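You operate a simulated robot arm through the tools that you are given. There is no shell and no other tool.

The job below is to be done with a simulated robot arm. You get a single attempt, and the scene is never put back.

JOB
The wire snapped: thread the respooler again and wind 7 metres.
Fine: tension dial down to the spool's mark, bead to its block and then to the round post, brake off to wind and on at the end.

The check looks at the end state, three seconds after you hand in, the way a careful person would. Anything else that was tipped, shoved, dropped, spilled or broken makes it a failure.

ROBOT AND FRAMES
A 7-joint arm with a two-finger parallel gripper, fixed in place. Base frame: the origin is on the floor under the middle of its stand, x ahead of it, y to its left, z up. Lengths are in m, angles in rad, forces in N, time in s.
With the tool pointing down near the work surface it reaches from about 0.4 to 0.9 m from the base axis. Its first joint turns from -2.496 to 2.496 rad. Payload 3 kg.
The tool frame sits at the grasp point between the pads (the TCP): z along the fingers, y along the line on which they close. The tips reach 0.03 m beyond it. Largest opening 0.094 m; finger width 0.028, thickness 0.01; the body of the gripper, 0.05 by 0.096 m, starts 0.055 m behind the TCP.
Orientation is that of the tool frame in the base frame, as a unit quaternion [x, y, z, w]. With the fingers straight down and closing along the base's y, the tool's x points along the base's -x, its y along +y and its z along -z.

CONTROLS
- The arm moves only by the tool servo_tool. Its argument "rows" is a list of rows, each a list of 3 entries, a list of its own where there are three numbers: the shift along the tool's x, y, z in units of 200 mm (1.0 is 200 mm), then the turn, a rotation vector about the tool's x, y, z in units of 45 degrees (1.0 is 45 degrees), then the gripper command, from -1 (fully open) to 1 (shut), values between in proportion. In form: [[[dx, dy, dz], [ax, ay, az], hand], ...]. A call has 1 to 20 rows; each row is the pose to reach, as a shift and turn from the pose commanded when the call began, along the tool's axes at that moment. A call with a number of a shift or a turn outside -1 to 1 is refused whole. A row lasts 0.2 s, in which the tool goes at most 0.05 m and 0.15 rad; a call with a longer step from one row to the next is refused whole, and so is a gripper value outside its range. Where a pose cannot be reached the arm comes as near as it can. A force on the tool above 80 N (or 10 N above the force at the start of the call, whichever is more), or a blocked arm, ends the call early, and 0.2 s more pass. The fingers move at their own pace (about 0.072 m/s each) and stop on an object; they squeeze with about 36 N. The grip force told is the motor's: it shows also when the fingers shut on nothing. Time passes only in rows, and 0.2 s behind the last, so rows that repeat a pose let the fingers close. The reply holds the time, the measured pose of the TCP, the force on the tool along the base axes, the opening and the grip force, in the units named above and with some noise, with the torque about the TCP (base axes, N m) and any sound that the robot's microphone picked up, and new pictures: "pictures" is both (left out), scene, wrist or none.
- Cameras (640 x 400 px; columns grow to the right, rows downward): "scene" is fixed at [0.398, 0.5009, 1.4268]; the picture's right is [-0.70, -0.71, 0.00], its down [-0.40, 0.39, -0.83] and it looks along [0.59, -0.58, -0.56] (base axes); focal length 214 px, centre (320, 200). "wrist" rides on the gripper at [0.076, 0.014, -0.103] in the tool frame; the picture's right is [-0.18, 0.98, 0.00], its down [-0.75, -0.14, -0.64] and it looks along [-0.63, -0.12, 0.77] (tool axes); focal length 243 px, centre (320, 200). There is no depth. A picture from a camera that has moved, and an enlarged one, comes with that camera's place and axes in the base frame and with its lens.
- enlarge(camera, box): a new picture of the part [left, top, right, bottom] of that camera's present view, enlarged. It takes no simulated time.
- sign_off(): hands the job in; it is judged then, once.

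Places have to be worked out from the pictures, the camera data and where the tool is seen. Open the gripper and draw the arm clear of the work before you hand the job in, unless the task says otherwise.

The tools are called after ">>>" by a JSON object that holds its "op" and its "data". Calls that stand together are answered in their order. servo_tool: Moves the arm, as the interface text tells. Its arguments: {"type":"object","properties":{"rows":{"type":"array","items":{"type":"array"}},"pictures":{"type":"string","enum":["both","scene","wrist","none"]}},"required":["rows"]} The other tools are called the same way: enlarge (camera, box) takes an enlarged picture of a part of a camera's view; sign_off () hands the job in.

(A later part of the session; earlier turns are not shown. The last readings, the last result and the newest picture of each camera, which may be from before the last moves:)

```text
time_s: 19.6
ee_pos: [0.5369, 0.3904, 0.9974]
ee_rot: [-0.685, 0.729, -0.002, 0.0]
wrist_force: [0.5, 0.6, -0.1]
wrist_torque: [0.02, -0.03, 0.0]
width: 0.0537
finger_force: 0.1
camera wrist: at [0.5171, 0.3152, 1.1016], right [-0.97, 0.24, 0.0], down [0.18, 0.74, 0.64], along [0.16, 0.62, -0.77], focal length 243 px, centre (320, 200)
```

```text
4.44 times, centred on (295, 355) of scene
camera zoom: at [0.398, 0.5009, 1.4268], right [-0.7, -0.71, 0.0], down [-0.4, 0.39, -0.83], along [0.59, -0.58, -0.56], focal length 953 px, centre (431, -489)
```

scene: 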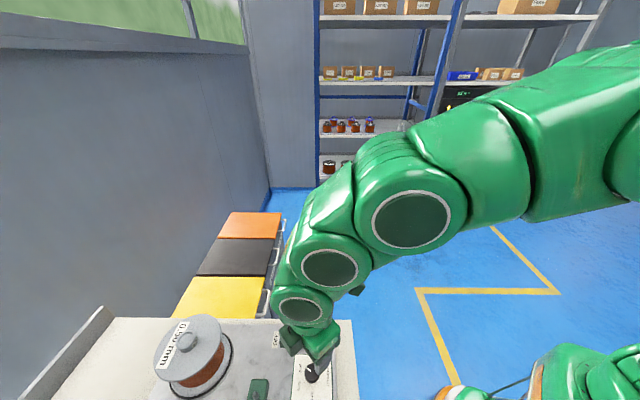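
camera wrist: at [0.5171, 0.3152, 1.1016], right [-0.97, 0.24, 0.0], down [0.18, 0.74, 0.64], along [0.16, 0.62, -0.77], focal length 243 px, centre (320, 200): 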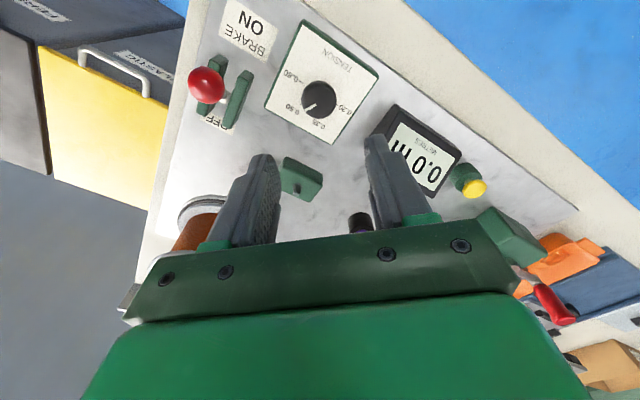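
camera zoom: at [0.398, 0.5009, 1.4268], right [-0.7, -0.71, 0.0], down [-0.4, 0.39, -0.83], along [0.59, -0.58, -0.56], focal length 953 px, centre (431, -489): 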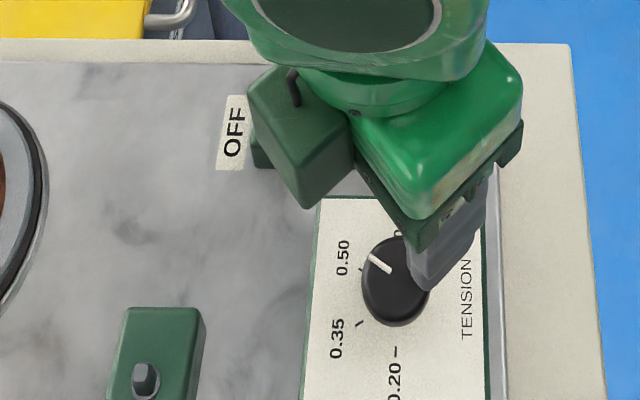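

Both views put the pointer on the 0.50 tick (about 118° and 122° on my scale against 120°). Now I'll go over to the bead with the tool facing along u for a close look.

>>> {"op": "servo_tool", "data": {"rows": [[[-0.13, 0.067, -0.02], [0, 0, 0.154], -0.15], [[-0.26, 0.134, -0.02], [0, 0, 0.307], -0.15], [[-0.39, 0.2, -0.02], [0, 0, 0.46], -0.15], [[-0.52, 0.268, -0.02], [0, 0, 0.614], -0.15], [[-0.65, 0.335, -0.02], [0, 0, 0.768], -0.15], [[-0.7825, 0.403, -0.02], [0, 0, 0.921], -0.15], [[-0.7825, 0.403, -0.02], [0, 0, 0.921], -0.15]], "pictures": "wrist"}}

>>> {"op": "enlarge", "data": {"camera": "wrist", "box": [280, 80, 400, 180]}}

>>> {"op": "enlarge", "data": {"camera": "wrist", "box": [80, 60, 280, 185]}}

```text
time_s: 21.2
ee_pos: [0.4639, 0.5523, 1.0007]
ee_rot: [-0.383, 0.924, -0.001, 0.001]
wrist_force: [0.5, -0.7, -0.1]
wrist_torque: [-0.03, -0.01, 0.02]
width: 0.0544
finger_force: 0.0
camera wrist: at [0.3997, 0.5078, 1.1053], right [-0.56, 0.83, 0.0], down [0.63, 0.43, 0.64], along [0.53, 0.36, -0.77], focal length 243 px, centre (320, 200)
```

wrist: 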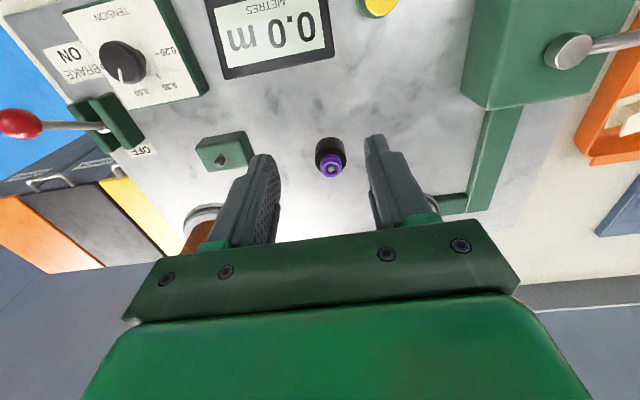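

```text
4.00 times, centred on (340, 130) of wrist
camera zoom: at [0.3997, 0.5078, 1.1053], right [-0.56, 0.83, 0.0], down [0.63, 0.43, 0.64], along [0.53, 0.36, -0.77], focal length 970 px, centre (240, 480)
```

zoom: 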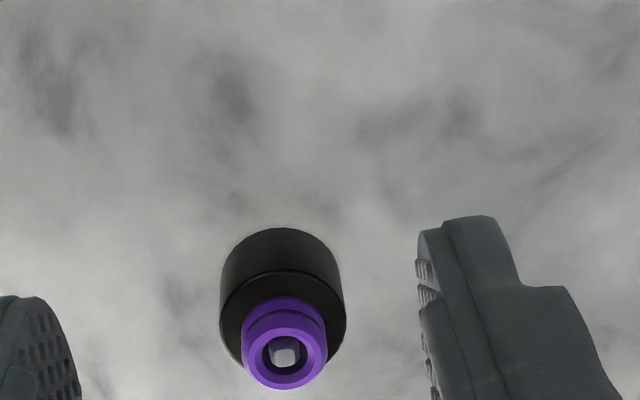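

```text
3.20 times, centred on (180, 122) of wrist
camera zoom: at [0.3997, 0.5078, 1.1053], right [-0.56, 0.83, 0.0], down [0.63, 0.43, 0.64], along [0.53, 0.36, -0.77], focal length 776 px, centre (768, 448)
```

zoom: 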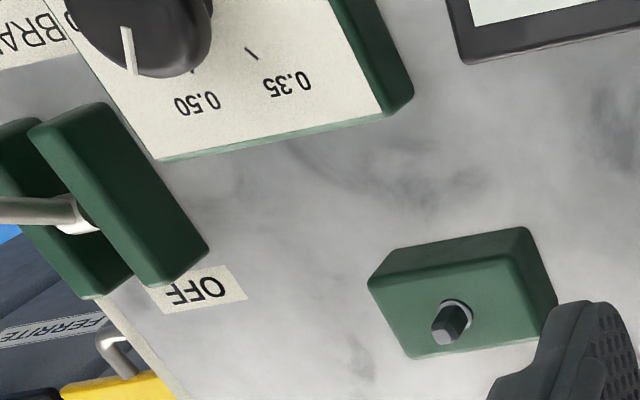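

The bead, about 26 mm across, stands on a black round base with its top at z ≈ 0.852, and the base top is at about 0.834. The block's peg is at (u 0.772, v -0.071). I'll move above the bead and check alignment before descending.

>>> {"op": "servo_tool", "data": {"rows": [[[-0.14, -0.003, 0.12], [0, 0, 0], -0.15], [[-0.28, -0.005, 0.24], [0, 0, 0], -0.15], [[-0.42, -0.0075, 0.35], [0, 0, 0], -0.15], [[-0.42, -0.0075, 0.35], [0, 0, 0], -0.15]], "pictures": "both"}}

>>> {"op": "enlarge", "data": {"camera": "wrist", "box": [240, 80, 400, 200]}}

```text
time_s: 22.2
ee_pos: [0.5251, 0.6103, 0.9303]
ee_rot: [-0.383, 0.924, -0.002, 0.001]
wrist_force: [-0.6, -0.3, -0.7]
wrist_torque: [0.03, 0.02, 0.01]
width: 0.0542
finger_force: 0.0
camera wrist: at [0.4614, 0.5658, 1.0347], right [-0.57, 0.82, 0.0], down [0.63, 0.43, 0.64], along [0.53, 0.36, -0.77], focal length 243 px, centre (320, 200)
```

scene: 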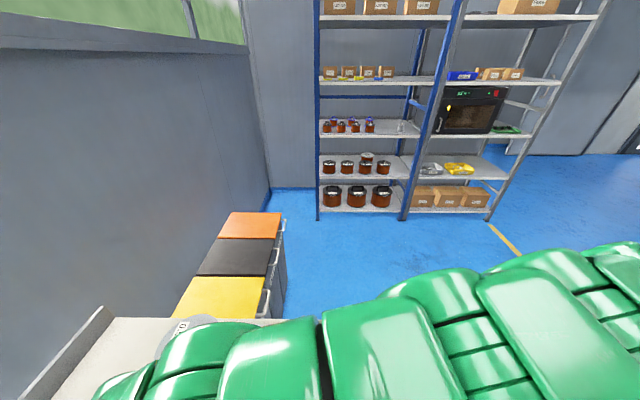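
wrist: 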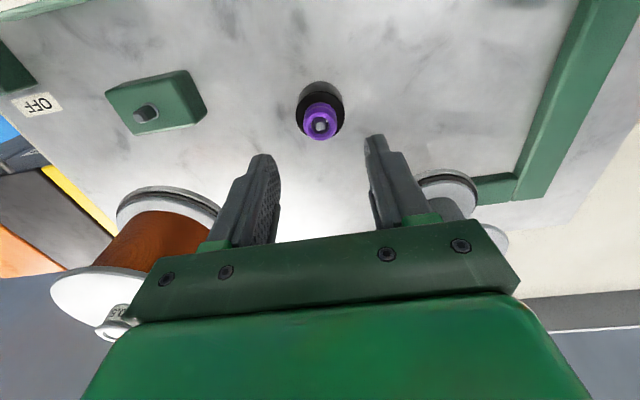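

```text
3.33 times, centred on (320, 140) of wrist
camera zoom: at [0.4614, 0.5658, 1.0347], right [-0.57, 0.82, 0.0], down [0.63, 0.43, 0.64], along [0.53, 0.36, -0.77], focal length 809 px, centre (320, 400)
```

zoom: 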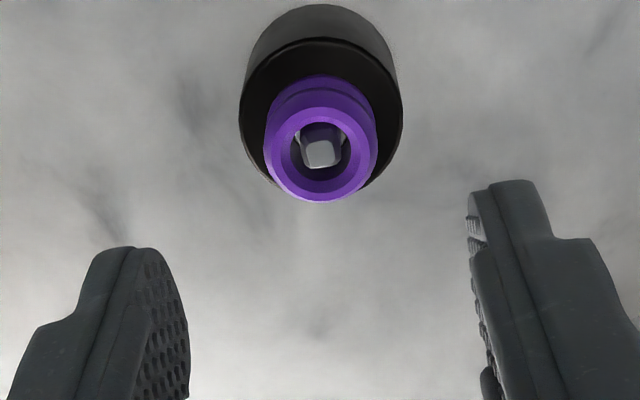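

The bead works out at (u 0.802, v 0.060), directly under the tool. I'll enlarge the block's peg in this same view to get the exact offset for the transfer.

>>> {"op": "enlarge", "data": {"camera": "wrist", "box": [95, 60, 215, 140]}}

```text
5.00 times, centred on (155, 100) of wrist
camera zoom: at [0.4614, 0.5658, 1.0347], right [-0.57, 0.82, 0.0], down [0.63, 0.43, 0.64], along [0.53, 0.36, -0.77], focal length 1213 px, centre (1145, 700)
```

zoom: 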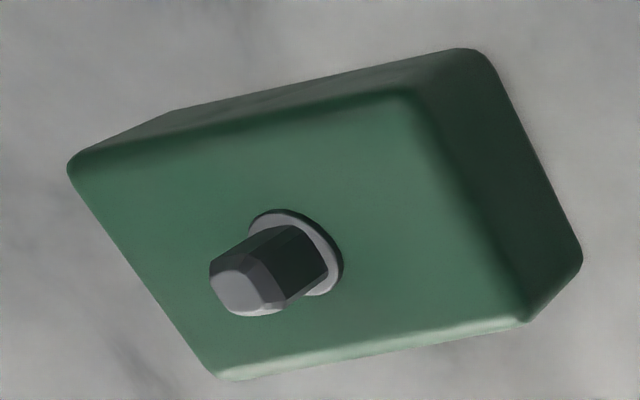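

The peg top is at (u 0.771, v -0.072), so the transfer offset is about -31 mm in u and -132 mm in v. I'll descend over the bead and grip it.

>>> {"op": "servo_tool", "data": {"rows": [[[0.003, 0, 0.16], [0, 0, 0], -0.15], [[0.003, 0, 0.31], [0, 0, 0], -0.15], [[0.003, 0, 0.31], [0, 0, 0], -0.15], [[0.003, 0, 0.31], [0, 0, 0], 0.2], [[0.003, 0, 0.31], [0, 0, 0], 0.5], [[0.003, 0, 0.31], [0, 0, 0], 1.0], [[0.003, 0, 0.31], [0, 0, 0], 1.0]], "pictures": "wrist"}}

>>> {"op": "enlarge", "data": {"camera": "wrist", "box": [240, 80, 400, 240]}}

```text
time_s: 23.8
ee_pos: [0.5241, 0.6086, 0.8703]
ee_rot: [-0.384, 0.923, 0.0, 0.001]
wrist_force: [-19.1, 30.6, -3.5]
wrist_torque: [1.05, 0.62, -0.01]
width: 0.0391
finger_force: 44.7
camera wrist: at [0.4598, 0.5643, 0.9739], right [-0.57, 0.82, 0.0], down [0.63, 0.43, 0.64], along [0.53, 0.36, -0.76], focal length 243 px, centre (320, 200)
```

wrist: 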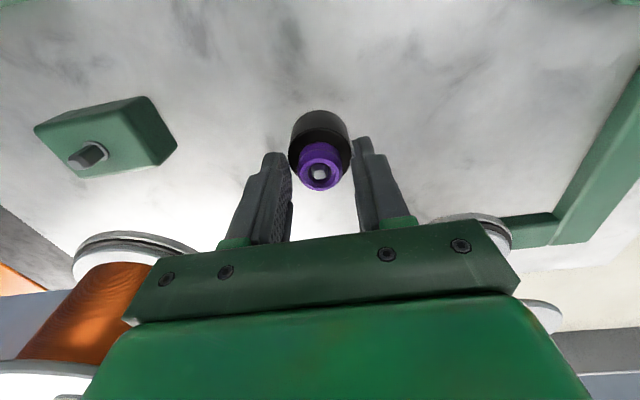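

```text
2.50 times, centred on (320, 160) of wrist
camera zoom: at [0.4598, 0.5643, 0.9739], right [-0.57, 0.82, 0.0], down [0.63, 0.43, 0.64], along [0.53, 0.36, -0.76], focal length 606 px, centre (320, 300)
```

zoom: 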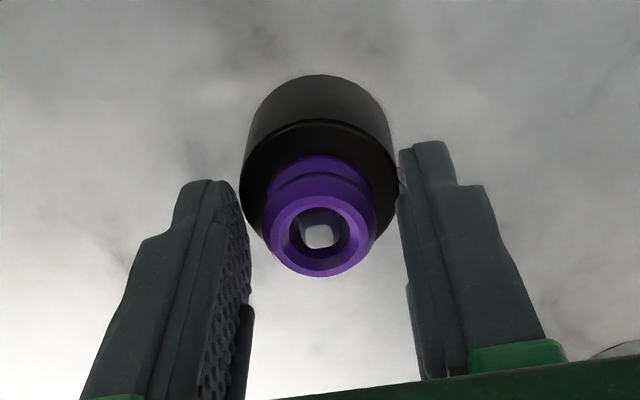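

The grip stopped at 39 mm, so the fingers are on the black base rather than the bead. Re-triangulating from the closer views puts the bead top at z ≈ 0.863, the base top at ≈ 0.845 and the bead at u ≈ 0.797. I'll open, rise 10 mm, correct u and look.

>>> {"op": "servo_tool", "data": {"rows": [[[0, 0, 0], [0, 0, 0], 0.0], [[0, 0, 0], [0, 0, 0], -0.15], [[0, 0, 0], [0, 0, 0], -0.15], [[0.018, 0, -0.05], [0, 0, 0], -0.15], [[0.018, 0, -0.05], [0, 0, 0], -0.15]], "pictures": "wrist"}}

>>> {"op": "enlarge", "data": {"camera": "wrist", "box": [240, 80, 400, 240]}}

>>> {"op": "enlarge", "data": {"camera": "wrist", "box": [30, 80, 190, 200]}}

```text
time_s: 25.0
ee_pos: [0.5223, 0.605, 0.8802]
ee_rot: [-0.383, 0.924, -0.001, 0.002]
wrist_force: [0.2, 0.3, -0.8]
wrist_torque: [-0.02, -0.01, 0.0]
width: 0.0539
finger_force: 0.0
camera wrist: at [0.4587, 0.5604, 0.9837], right [-0.57, 0.82, 0.0], down [0.63, 0.43, 0.64], along [0.53, 0.36, -0.77], focal length 243 px, centre (320, 200)
```

wrist: 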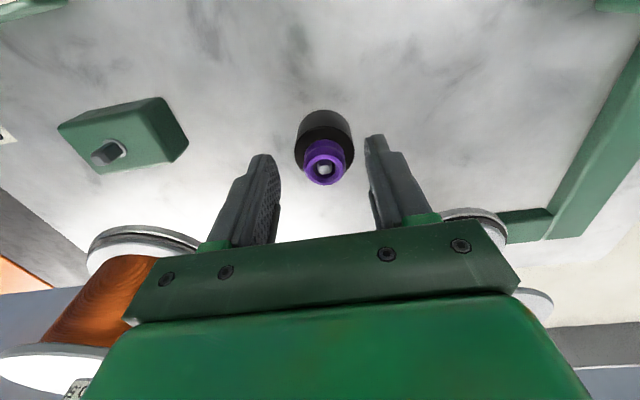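

```text
2.50 times, centred on (320, 160) of wrist
camera zoom: at [0.4587, 0.5604, 0.9837], right [-0.57, 0.82, 0.0], down [0.63, 0.43, 0.64], along [0.53, 0.36, -0.77], focal length 606 px, centre (320, 300)
```

zoom: 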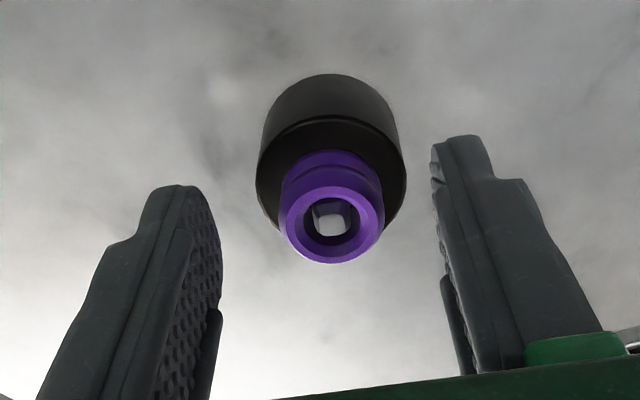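

```text
3.33 times, centred on (110, 140) of wrist
camera zoom: at [0.4587, 0.5604, 0.9837], right [-0.57, 0.82, 0.0], down [0.63, 0.43, 0.64], along [0.53, 0.36, -0.77], focal length 809 px, centre (1020, 400)
```

zoom: 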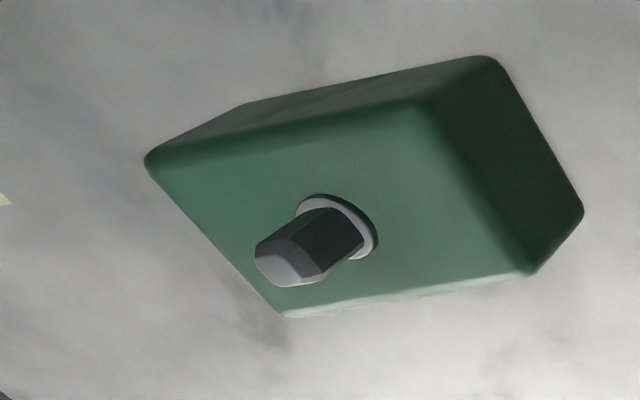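

The bead is now at (u 0.7975, v 0.0604) and the tool is 2 mm short in v. I'll correct that and close on the bead.

>>> {"op": "servo_tool", "data": {"rows": [[[0, 0.0095, 0], [0, 0, 0], -0.15], [[0, 0.0095, 0], [0, 0, 0], 0.1], [[0, 0.0095, 0], [0, 0, 0], 0.3], [[0, 0.0095, 0], [0, 0, 0], 0.5], [[0, 0.0095, 0], [0, 0, 0], 1.0], [[0, 0.0095, 0], [0, 0, 0], 1.0]], "pictures": "wrist"}}

>>> {"op": "enlarge", "data": {"camera": "wrist", "box": [240, 80, 400, 240]}}

```text
time_s: 26.4
ee_pos: [0.5223, 0.6056, 0.88]
ee_rot: [-0.383, 0.924, -0.001, 0.001]
wrist_force: [-0.5, 0.5, 0.0]
wrist_torque: [0.03, -0.02, -0.04]
width: 0.0207
finger_force: 35.7
camera wrist: at [0.4572, 0.5622, 0.9839], right [-0.57, 0.82, 0.0], down [0.63, 0.43, 0.64], along [0.53, 0.36, -0.77], focal length 243 px, centre (320, 200)
```

wrist: 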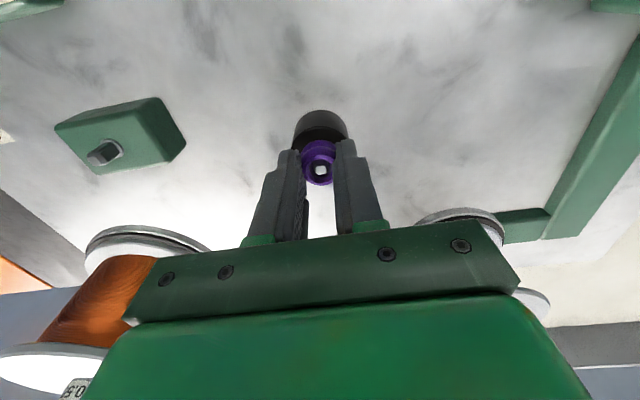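

```text
2.50 times, centred on (320, 160) of wrist
camera zoom: at [0.4572, 0.5622, 0.9839], right [-0.57, 0.82, 0.0], down [0.63, 0.43, 0.64], along [0.53, 0.36, -0.77], focal length 606 px, centre (320, 300)
```

zoom: 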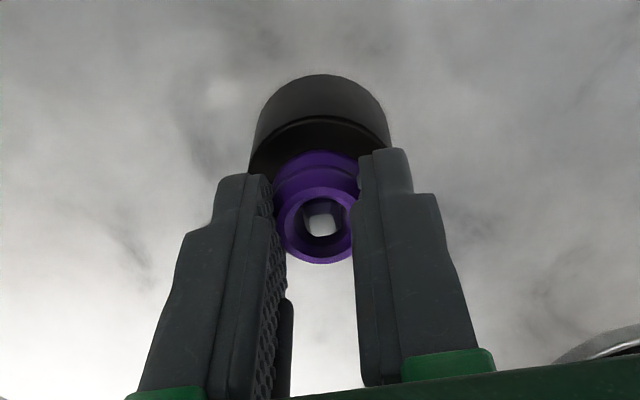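

The bead is held (opening 21 mm, grip 36 N) with no side load. I'll lift it straight up about 40 mm and look.

>>> {"op": "servo_tool", "data": {"rows": [[[0, 0, -0.05], [0, 0, 0], 1], [[0, 0, -0.1], [0, 0, 0], 1], [[0, 0, -0.15], [0, 0, 0], 1], [[0, 0, -0.2], [0, 0, 0], 1], [[0, 0, -0.2], [0, 0, 0], 1]], "pictures": "wrist"}}

>>> {"op": "enlarge", "data": {"camera": "wrist", "box": [240, 80, 400, 240]}}

```text
time_s: 27.6
ee_pos: [0.5207, 0.6069, 0.9201]
ee_rot: [-0.384, 0.923, -0.001, 0.001]
wrist_force: [0.3, 0.6, -0.4]
wrist_torque: [0.01, 0.01, -0.01]
width: 0.0206
finger_force: 35.7
camera wrist: at [0.457, 0.5634, 1.0235], right [-0.57, 0.82, 0.0], down [0.63, 0.43, 0.64], along [0.53, 0.36, -0.76], focal length 243 px, centre (320, 200)
```

wrist: 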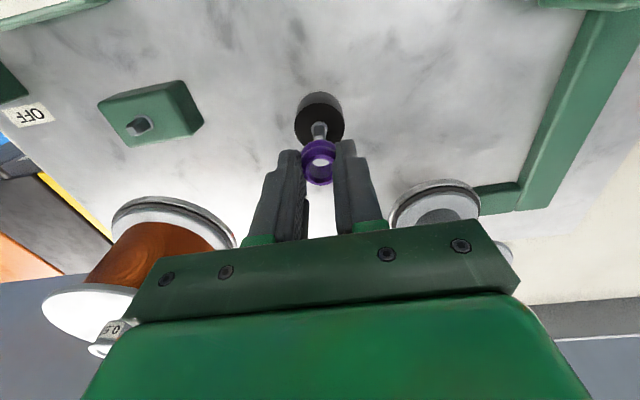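

```text
2.50 times, centred on (320, 160) of wrist
camera zoom: at [0.457, 0.5634, 1.0235], right [-0.57, 0.82, 0.0], down [0.63, 0.43, 0.64], along [0.53, 0.36, -0.76], focal length 606 px, centre (320, 300)
```

zoom: 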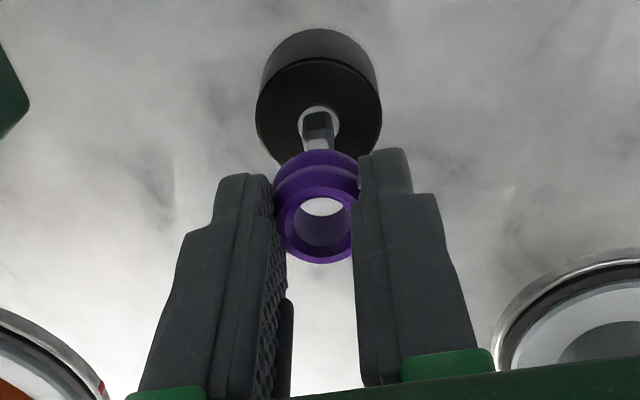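

The bead came free cleanly and shows a round bore of about 12 mm. I'll carry it at this height over to the block's peg at (u 0.7706, v -0.0698).

>>> {"op": "servo_tool", "data": {"rows": [[[0.027, -0.13, 0], [0, 0, 0], 1], [[0.054, -0.26, 0], [0, 0, 0], 1], [[0.081, -0.39, 0], [0, 0, 0], 1], [[0.108, -0.52, 0], [0, 0, 0], 1], [[0.134, -0.654, 0], [0, 0, 0], 1], [[0.134, -0.654, 0], [0, 0, 0], 1]], "pictures": "wrist"}}

>>> {"op": "enlarge", "data": {"camera": "wrist", "box": [240, 80, 400, 240]}}

```text
time_s: 29.0
ee_pos: [0.5954, 0.4966, 0.9194]
ee_rot: [-0.383, 0.924, -0.001, 0.002]
wrist_force: [0.5, -0.7, 0.0]
wrist_torque: [0.06, -0.01, -0.03]
width: 0.0203
finger_force: 35.9
camera wrist: at [0.5313, 0.4517, 1.0236], right [-0.57, 0.82, 0.0], down [0.63, 0.43, 0.64], along [0.53, 0.36, -0.77], focal length 243 px, centre (320, 200)
```

wrist: 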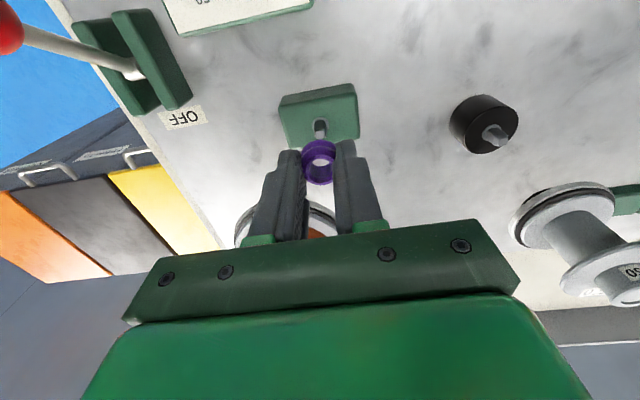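

```text
2.50 times, centred on (320, 160) of wrist
camera zoom: at [0.5313, 0.4517, 1.0236], right [-0.57, 0.82, 0.0], down [0.63, 0.43, 0.64], along [0.53, 0.36, -0.77], focal length 606 px, centre (320, 300)
```

zoom: 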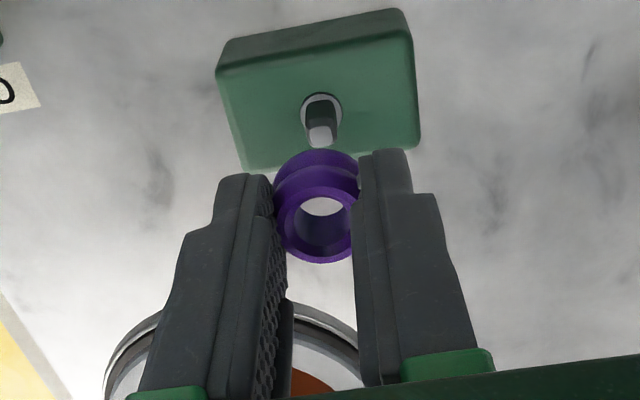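

In this view the bead centre is at about (u 0.7723, v -0.0703) and the peg at (0.7706, -0.0702). I'll correct -1.6 mm in u and go down slowly over the peg, watching the force.

>>> {"op": "servo_tool", "data": {"rows": [[[0.008, 0, 0], [0, 0, 0], 1], [[0.008, 0, 0.05], [0, 0, 0], 1], [[0.008, 0, 0.09], [0, 0, 0], 1], [[0.008, 0, 0.12], [0, 0, 0], 1], [[0.008, 0, 0.15], [0, 0, 0], 1], [[0.008, 0, 0.15], [0, 0, 0], 1]], "pictures": "wrist"}}

>>> {"op": "enlarge", "data": {"camera": "wrist", "box": [240, 80, 400, 240]}}

```text
time_s: 30.4
ee_pos: [0.5941, 0.4955, 0.89]
ee_rot: [-0.383, 0.924, -0.002, 0.001]
wrist_force: [-4.4, -2.0, -0.7]
wrist_torque: [-0.03, 0.25, -0.02]
width: 0.0204
finger_force: 36.3
camera wrist: at [0.5299, 0.4507, 0.9938], right [-0.57, 0.82, 0.0], down [0.63, 0.43, 0.64], along [0.53, 0.36, -0.77], focal length 243 px, centre (320, 200)
```

wrist: 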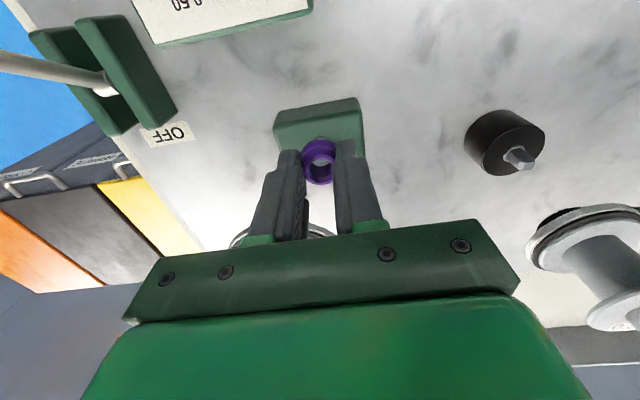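

```text
2.50 times, centred on (320, 160) of wrist
camera zoom: at [0.5299, 0.4507, 0.9938], right [-0.57, 0.82, 0.0], down [0.63, 0.43, 0.64], along [0.53, 0.36, -0.77], focal length 606 px, centre (320, 300)
```

zoom: 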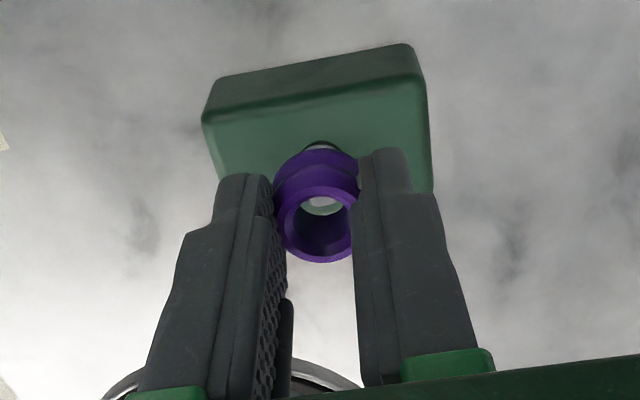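

There is a light 4–5 N contact in -u with the bead just at the peg top. I'll zoom in on the bore to see where the peg sits.

>>> {"op": "enlarge", "data": {"camera": "wrist", "box": [295, 130, 345, 190]}}

```text
6.67 times, centred on (320, 160) of wrist
camera zoom: at [0.5299, 0.4507, 0.9938], right [-0.57, 0.82, 0.0], down [0.63, 0.43, 0.64], along [0.53, 0.36, -0.77], focal length 1618 px, centre (320, 467)
```

zoom: 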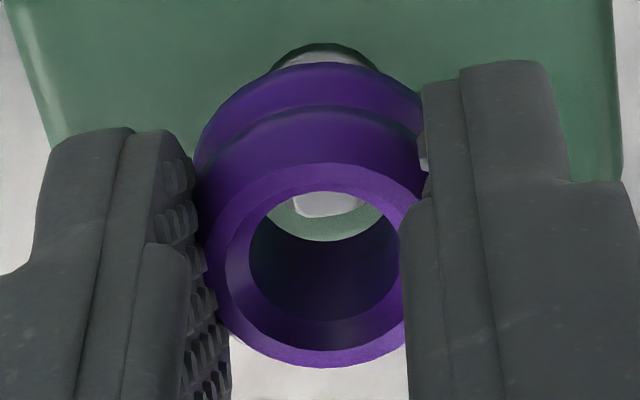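

The peg's light top is visible inside the bore, slightly towards -u, which agrees with the light contact force. I'll shift 1.2 mm in -u and carry on down gently.

>>> {"op": "servo_tool", "data": {"rows": [[[0.006, 0, 0], [0, 0, 0], 1], [[0.006, 0, 0.012], [0, 0, 0], 1], [[0.006, 0, 0.024], [0, 0, 0], 1], [[0.006, 0, 0.035], [0, 0, 0], 1]], "pictures": "wrist"}}

>>> {"op": "enlarge", "data": {"camera": "wrist", "box": [295, 130, 345, 190]}}

```text
time_s: 31.4
ee_pos: [0.5935, 0.4941, 0.8836]
ee_rot: [-0.384, 0.923, -0.002, 0.001]
wrist_force: [0.0, 0.2, 0.6]
wrist_torque: [-0.02, -0.02, 0.0]
width: 0.0205
finger_force: 35.6
camera wrist: at [0.5294, 0.4502, 0.9872], right [-0.57, 0.82, 0.0], down [0.63, 0.43, 0.64], along [0.53, 0.36, -0.77], focal length 243 px, centre (320, 200)
```

wrist: 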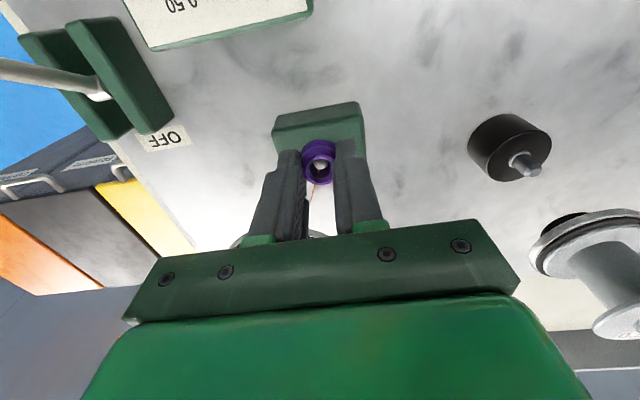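

```text
6.67 times, centred on (320, 160) of wrist
camera zoom: at [0.5294, 0.4502, 0.9872], right [-0.57, 0.82, 0.0], down [0.63, 0.43, 0.64], along [0.53, 0.36, -0.77], focal length 1618 px, centre (320, 467)
```

zoom: 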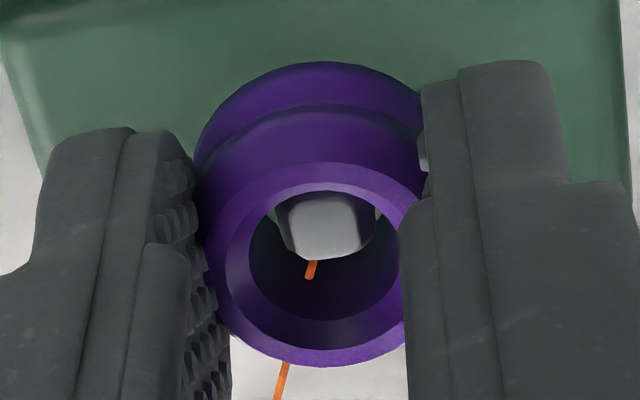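

A copper wire has appeared, running from the bead towards the supply spool, so the bead picked up the wire at its block. I'll seat it the last few millimetres and look again.

>>> {"op": "servo_tool", "data": {"rows": [[[0, 0, 0.01], [0, 0, 0], 1], [[0, 0, 0.02], [0, 0, 0], 1], [[0, 0, 0.02], [0, 0, 0], 1]], "pictures": "wrist"}}

>>> {"op": "enlarge", "data": {"camera": "wrist", "box": [220, 100, 380, 240]}}

```text
time_s: 32.2
ee_pos: [0.5949, 0.4932, 0.8803]
ee_rot: [-0.384, 0.924, 0.0, 0.002]
wrist_force: [1.6, -2.0, 14.5]
wrist_torque: [-0.05, -0.06, 0.04]
width: 0.0207
finger_force: 35.9
camera wrist: at [0.5299, 0.4498, 0.9835], right [-0.57, 0.82, 0.0], down [0.63, 0.43, 0.64], along [0.53, 0.36, -0.76], focal length 243 px, centre (320, 200)
```

wrist: 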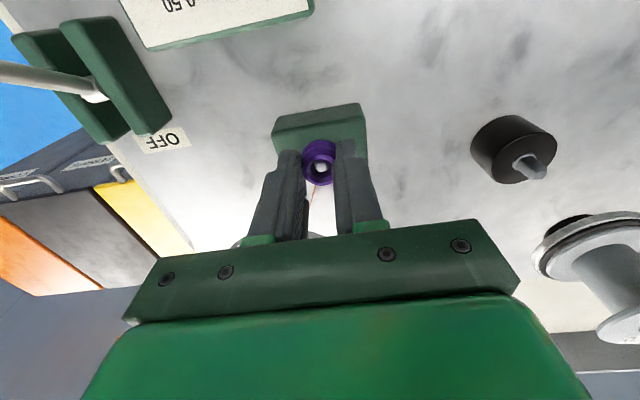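

```text
2.86 times, centred on (300, 170) of wrist
camera zoom: at [0.5299, 0.4498, 0.9835], right [-0.57, 0.82, 0.0], down [0.63, 0.43, 0.64], along [0.53, 0.36, -0.76], focal length 693 px, centre (377, 286)
```

zoom: 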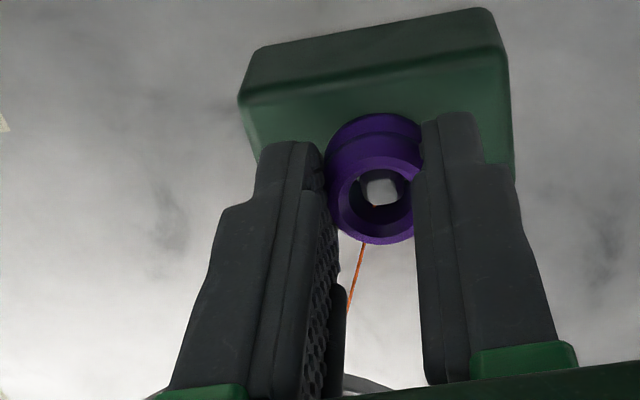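

The bead is seated on the block, with a 14.5 N push-back at z 0.880. I'll open to let it rest there, and check that it and the wire hold.

>>> {"op": "servo_tool", "data": {"rows": [[[0, 0, 0], [0, 0, 0], 0.4], [[0, 0, 0], [0, 0, 0], 0.2], [[0, 0, -0.01], [0, 0, 0], 0.0], [[0, 0, -0.01], [0, 0, 0], 0.0], [[0, 0, -0.01], [0, 0, 0], 0.0]], "pictures": "wrist"}}

>>> {"op": "enlarge", "data": {"camera": "wrist", "box": [220, 100, 380, 240]}}

```text
time_s: 33.4
ee_pos: [0.5947, 0.4942, 0.8818]
ee_rot: [-0.384, 0.923, -0.001, 0.001]
wrist_force: [1.3, 0.9, -0.2]
wrist_torque: [0.01, -0.05, -0.03]
width: 0.0469
finger_force: 0.1
camera wrist: at [0.5297, 0.4499, 0.9853], right [-0.57, 0.82, 0.0], down [0.63, 0.43, 0.64], along [0.53, 0.36, -0.77], focal length 243 px, centre (320, 200)
```

wrist: 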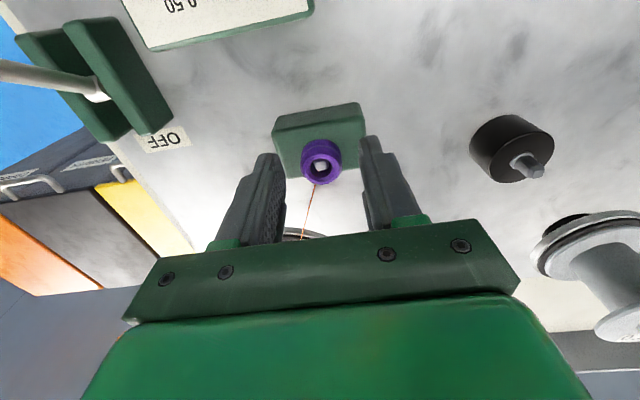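

```text
2.86 times, centred on (300, 170) of wrist
camera zoom: at [0.5297, 0.4499, 0.9853], right [-0.57, 0.82, 0.0], down [0.63, 0.43, 0.64], along [0.53, 0.36, -0.77], focal length 693 px, centre (377, 286)
```

zoom: 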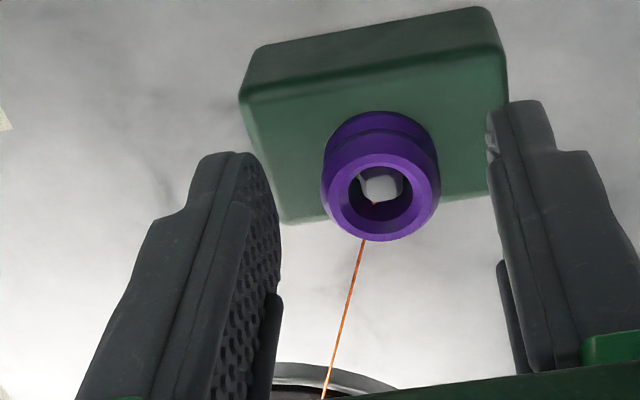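

The bead sits on the block with the wire running straight to the supply spool. Before regripping I'll enlarge the empty round post to fix its peg position.

>>> {"op": "enlarge", "data": {"camera": "wrist", "box": [460, 100, 580, 200]}}

```text
4.00 times, centred on (520, 150) of wrist
camera zoom: at [0.5297, 0.4499, 0.9853], right [-0.57, 0.82, 0.0], down [0.63, 0.43, 0.64], along [0.53, 0.36, -0.77], focal length 970 px, centre (-480, 400)
```

zoom: 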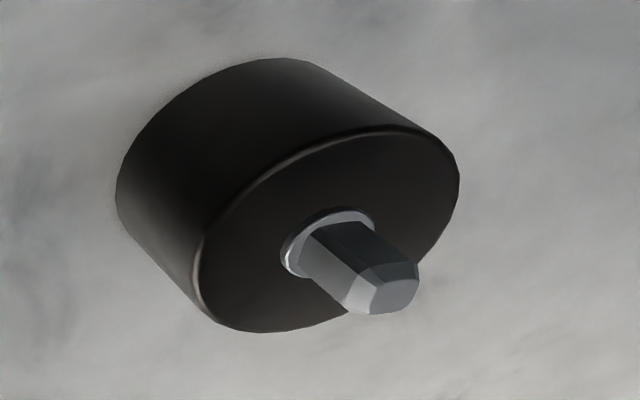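

The round post's peg comes out at about (u 0.797, v 0.060), matching where the bead first sat. I'll regrip the bead and lift it gently, watching for wire tension.

>>> {"op": "servo_tool", "data": {"rows": [[[-0.003, 0.004, 0.008], [0, 0, 0], 0.0], [[-0.003, 0.004, 0.008], [0, 0, 0], 0.3], [[-0.003, 0.004, 0.008], [0, 0, 0], 0.5], [[-0.003, 0.004, 0.008], [0, 0, 0], 1.0], [[-0.003, 0.004, 0.008], [0, 0, 0], 1.0], [[-0.003, 0.004, -0.05], [0, 0, 0], 1.0], [[-0.003, 0.004, -0.1], [0, 0, 0], 1.0], [[-0.003, 0.004, -0.15], [0, 0, 0], 1.0], [[-0.003, 0.004, -0.2], [0, 0, 0], 1.0], [[-0.003, 0.004, -0.2], [0, 0, 0], 1.0]], "pictures": "wrist"}}

>>> {"op": "enlarge", "data": {"camera": "wrist", "box": [220, 60, 420, 240]}}

```text
time_s: 35.6
ee_pos: [0.5943, 0.4963, 0.9206]
ee_rot: [-0.384, 0.924, -0.001, 0.001]
wrist_force: [0.6, 0.0, 0.6]
wrist_torque: [0.0, -0.01, 0.02]
width: 0.0207
finger_force: 35.7
camera wrist: at [0.5298, 0.4525, 1.025], right [-0.57, 0.82, 0.0], down [0.63, 0.43, 0.64], along [0.53, 0.36, -0.77], focal length 243 px, centre (320, 200)
```

wrist: 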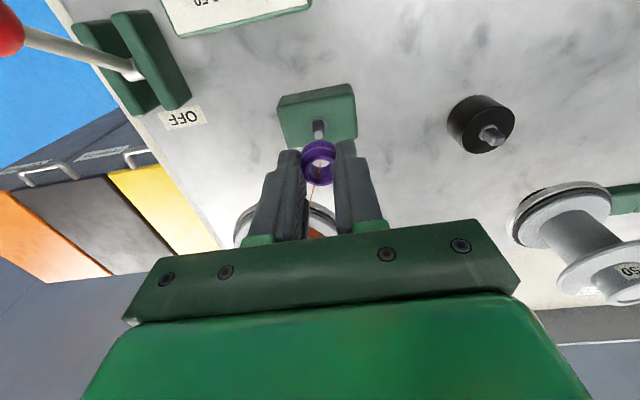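

```text
2.22 times, centred on (320, 150) of wrist
camera zoom: at [0.5298, 0.4525, 1.025], right [-0.57, 0.82, 0.0], down [0.63, 0.43, 0.64], along [0.53, 0.36, -0.77], focal length 539 px, centre (320, 311)
```

zoom: 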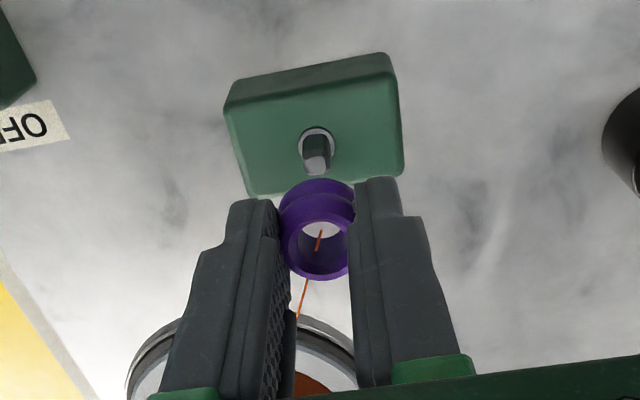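

The wire follows the bead with no load on the tool. I'll carry it back at this height to above the round post and check the alignment.

>>> {"op": "servo_tool", "data": {"rows": [[[-0.026, 0.129, 0], [0, 0, 0], 1], [[-0.052, 0.258, 0], [0, 0, 0], 1], [[-0.078, 0.387, 0], [0, 0, 0], 1], [[-0.104, 0.516, 0], [0, 0, 0], 1], [[-0.129, 0.645, 0], [0, 0, 0], 1], [[-0.129, 0.645, 0], [0, 0, 0], 1]], "pictures": "wrist"}}

>>> {"op": "enlarge", "data": {"camera": "wrist", "box": [240, 80, 400, 240]}}

```text
time_s: 37.0
ee_pos: [0.5203, 0.6054, 0.9213]
ee_rot: [-0.383, 0.924, -0.001, 0.002]
wrist_force: [-0.1, 0.9, 0.9]
wrist_torque: [-0.03, 0.0, 0.03]
width: 0.0207
finger_force: 36.4
camera wrist: at [0.4557, 0.5607, 1.0255], right [-0.57, 0.82, 0.0], down [0.63, 0.43, 0.64], along [0.53, 0.36, -0.76], focal length 243 px, centre (320, 200)
```

wrist: 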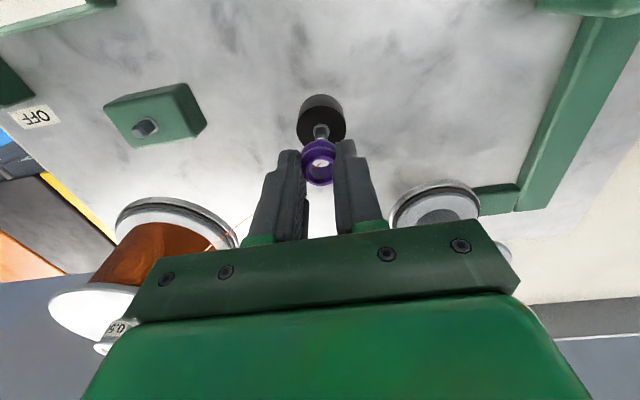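

```text
2.50 times, centred on (320, 160) of wrist
camera zoom: at [0.4557, 0.5607, 1.0255], right [-0.57, 0.82, 0.0], down [0.63, 0.43, 0.64], along [0.53, 0.36, -0.76], focal length 606 px, centre (320, 300)
```

zoom: 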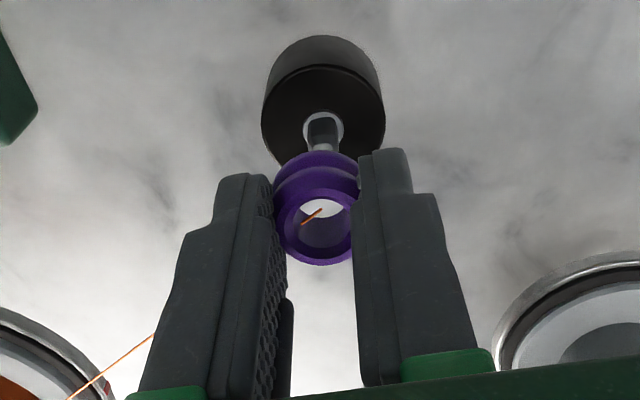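

Compared with the picture from when I first lifted the bead here, the post's peg is about 1–1.5 mm further in +u and +v. I'll correct and descend gently onto it.

>>> {"op": "servo_tool", "data": {"rows": [[[-0.0075, 0.005, 0], [0, 0, 0], 1], [[-0.0075, 0.005, 0.05], [0, 0, 0], 1], [[-0.0075, 0.005, 0.1], [0, 0, 0], 1], [[-0.0075, 0.005, 0.13], [0, 0, 0], 1], [[-0.0075, 0.005, 0.16], [0, 0, 0], 1]], "pictures": "wrist"}}

>>> {"op": "enlarge", "data": {"camera": "wrist", "box": [295, 130, 345, 190]}}

```text
time_s: 38.2
ee_pos: [0.5194, 0.6058, 0.8888]
ee_rot: [-0.383, 0.924, -0.001, 0.001]
wrist_force: [0.0, 0.1, -0.4]
wrist_torque: [0.0, 0.0, 0.02]
width: 0.0204
finger_force: 36.0
camera wrist: at [0.4564, 0.5623, 0.9924], right [-0.57, 0.82, 0.0], down [0.63, 0.43, 0.64], along [0.53, 0.36, -0.77], focal length 243 px, centre (320, 200)
```

wrist: 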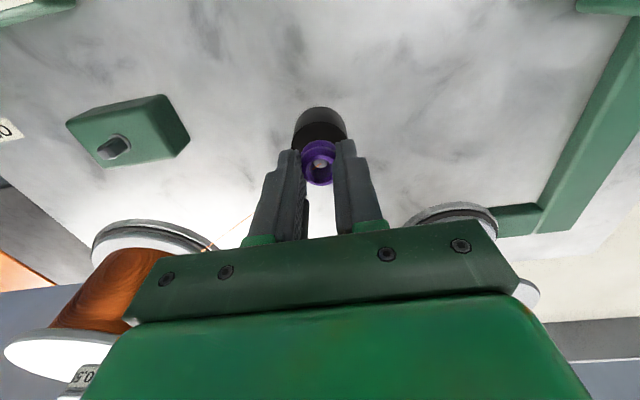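

```text
6.67 times, centred on (320, 160) of wrist
camera zoom: at [0.4564, 0.5623, 0.9924], right [-0.57, 0.82, 0.0], down [0.63, 0.43, 0.64], along [0.53, 0.36, -0.77], focal length 1618 px, centre (320, 467)
```

zoom: 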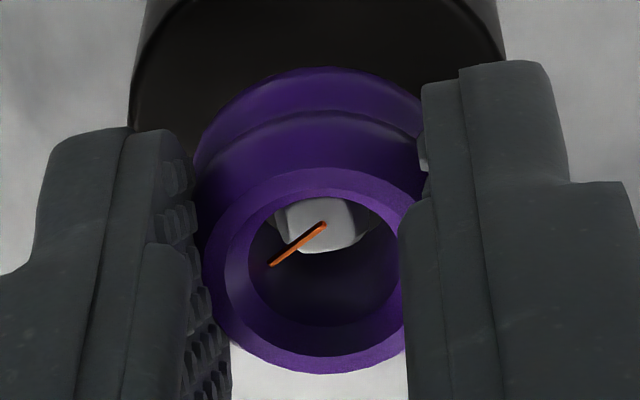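

The peg is inside the bore with no contact force. I'll continue down to seat the bead at z ≈ 0.880.

>>> {"op": "servo_tool", "data": {"rows": [[[0, 0, 0.015], [0, 0, 0], 1], [[0, 0, 0.03], [0, 0, 0], 1], [[0, 0, 0.042], [0, 0, 0], 1], [[0, 0, 0.042], [0, 0, 0], 1]], "pictures": "wrist"}}

>>> {"op": "enlarge", "data": {"camera": "wrist", "box": [240, 80, 400, 240]}}

```text
time_s: 39.2
ee_pos: [0.5209, 0.6069, 0.8793]
ee_rot: [-0.384, 0.923, -0.001, 0.001]
wrist_force: [0.3, 0.7, 0.4]
wrist_torque: [0.0, 0.01, 0.0]
width: 0.0209
finger_force: 36.7
camera wrist: at [0.4566, 0.5631, 0.984], right [-0.57, 0.82, 0.0], down [0.63, 0.43, 0.64], along [0.53, 0.36, -0.77], focal length 243 px, centre (320, 200)
```

wrist: 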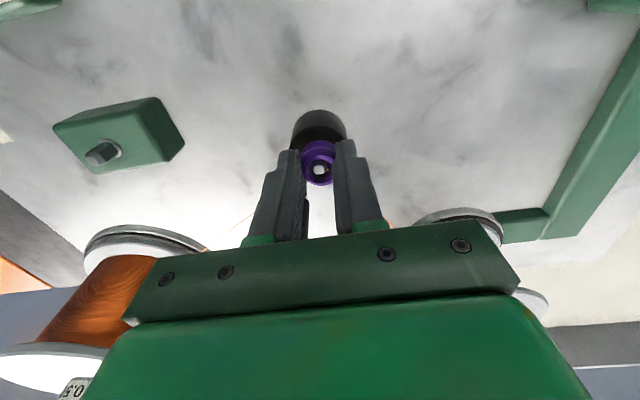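

```text
2.50 times, centred on (320, 160) of wrist
camera zoom: at [0.4566, 0.5631, 0.984], right [-0.57, 0.82, 0.0], down [0.63, 0.43, 0.64], along [0.53, 0.36, -0.77], focal length 606 px, centre (320, 300)
```

zoom: 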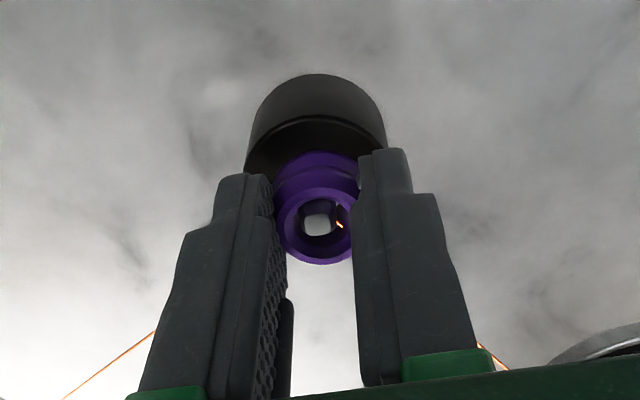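

The wire now runs on from the bead to the take-up spool, so it's threaded. I'll release, rise straight up and inspect.

>>> {"op": "servo_tool", "data": {"rows": [[[0, 0, 0], [0, 0, 0], 0.4], [[0, 0, 0], [0, 0, 0], 0.2], [[0, 0, 0], [0, 0, 0], 0.0], [[0, 0, 0], [0, 0, 0], 0.0], [[0, 0, -0.15], [0, 0, 0], 0.0], [[0, 0, -0.35], [0, 0, 0], 0.0], [[0, 0, -0.55], [0, 0, 0], 0.0], [[0, 0, -0.55], [0, 0, 0], 0.0]], "pictures": "wrist"}}

>>> {"op": "enlarge", "data": {"camera": "wrist", "box": [240, 60, 400, 180]}}

>>> {"op": "enlarge", "data": {"camera": "wrist", "box": [120, 40, 520, 240]}}

```text
time_s: 41.0
ee_pos: [0.5192, 0.6062, 0.9891]
ee_rot: [-0.383, 0.924, -0.001, 0.002]
wrist_force: [0.2, 0.5, -0.4]
wrist_torque: [0.0, -0.01, 0.0]
width: 0.0472
finger_force: 0.1
camera wrist: at [0.4542, 0.5616, 1.0932], right [-0.57, 0.82, 0.0], down [0.63, 0.43, 0.64], along [0.53, 0.36, -0.76], focal length 243 px, centre (320, 200)
```

wrist: 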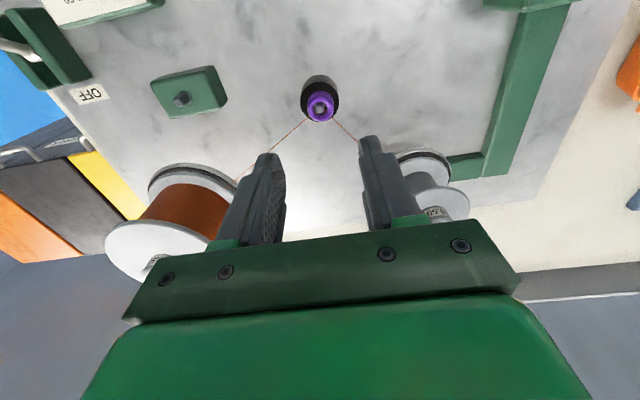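

```text
3.33 times, centred on (320, 120) of wrist
camera zoom: at [0.4542, 0.5616, 1.0932], right [-0.57, 0.82, 0.0], down [0.63, 0.43, 0.64], along [0.53, 0.36, -0.76], focal length 809 px, centre (320, 467)
```

zoom: 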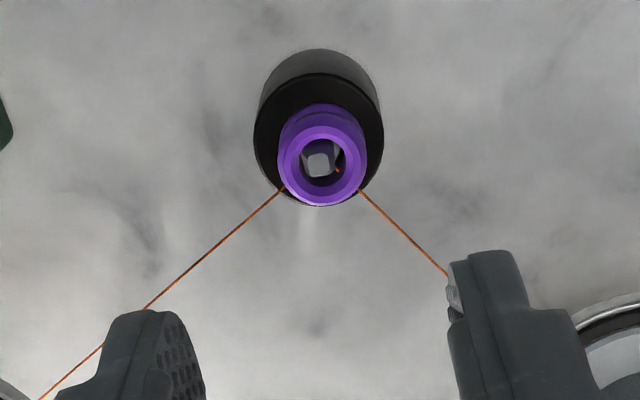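

```text
1.60 times, centred on (320, 140) of wrist
camera zoom: at [0.4542, 0.5616, 1.0932], right [-0.57, 0.82, 0.0], down [0.63, 0.43, 0.64], along [0.53, 0.36, -0.76], focal length 388 px, centre (320, 296)
```

zoom: 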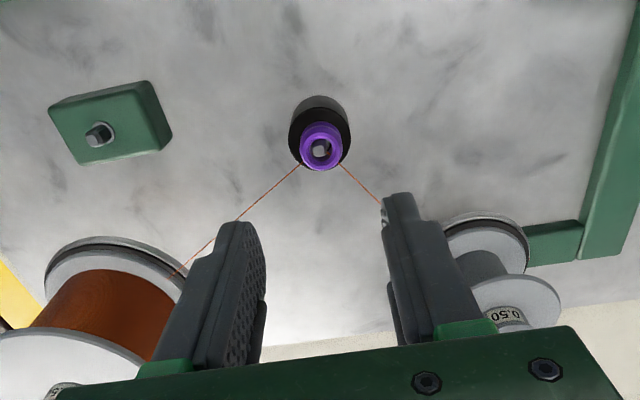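

Threading looks right: supply spool, bead on the round post, take-up spool. Next is the brake, so I'll move over to the front of the lever and measure it closely.

>>> {"op": "servo_tool", "data": {"rows": [[[0.13, -0.166, -0.02], [0, 0, 0], 0.0], [[0.27, -0.333, -0.04], [0, 0, 0], 0.3], [[0.4, -0.5, -0.05], [0, 0, 0], 0.6], [[0.53, -0.667, -0.05], [0, 0, 0], 1.0], [[0.67, -0.833, -0.05], [0, 0, 0], 1.0], [[0.8, -1.0, -0.05], [0, 0, 0], 1.0], [[0.8, -1.0, -0.05], [0, 0, 0], 1.0]], "pictures": "wrist"}}

>>> {"op": "enlarge", "data": {"camera": "wrist", "box": [160, 60, 360, 200]}}

>>> {"op": "enlarge", "data": {"camera": "scene", "box": [230, 300, 370, 400]}}

```text
time_s: 42.6
ee_pos: [0.5472, 0.3512, 0.998]
ee_rot: [-0.384, 0.923, -0.001, 0.002]
wrist_force: [0.2, -0.6, -0.4]
wrist_torque: [0.02, -0.02, -0.01]
width: 0.0
finger_force: 33.2
camera wrist: at [0.4824, 0.3076, 1.102], right [-0.57, 0.82, 0.0], down [0.63, 0.43, 0.64], along [0.53, 0.36, -0.76], focal length 243 px, centre (320, 200)
```

wrist: 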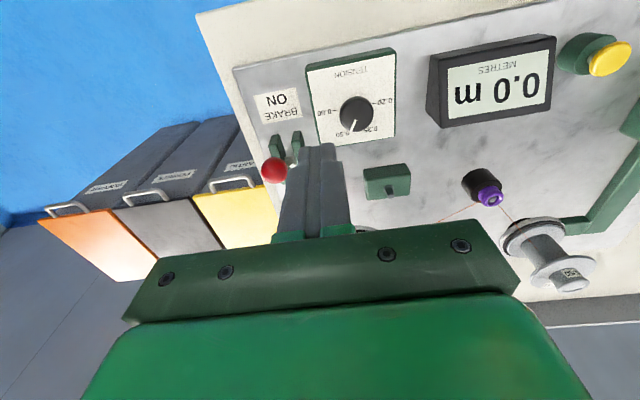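

```text
2.86 times, centred on (260, 130) of wrist
camera zoom: at [0.4824, 0.3076, 1.102], right [-0.57, 0.82, 0.0], down [0.63, 0.43, 0.64], along [0.53, 0.36, -0.76], focal length 693 px, centre (491, 400)
```

zoom: 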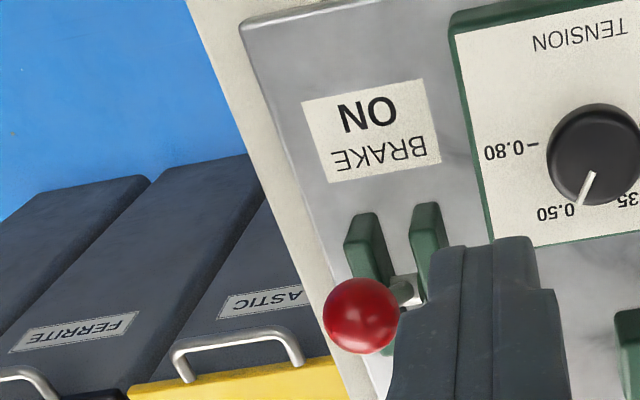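

```text
4.00 times, centred on (300, 350) of scene
camera zoom: at [0.398, 0.5009, 1.4268], right [-0.7, -0.71, 0.0], down [-0.4, 0.39, -0.83], along [0.59, -0.58, -0.56], focal length 858 px, centre (400, -400)
```

zoom: 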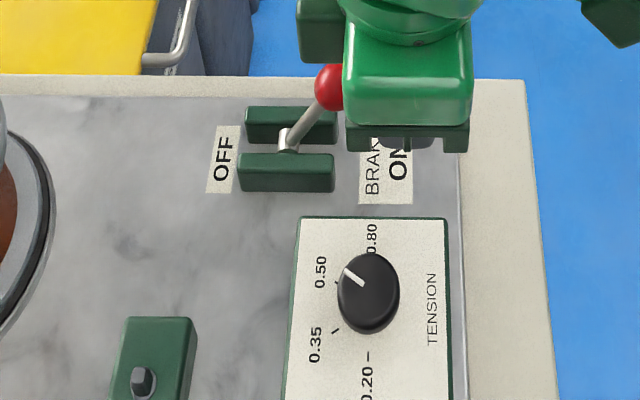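

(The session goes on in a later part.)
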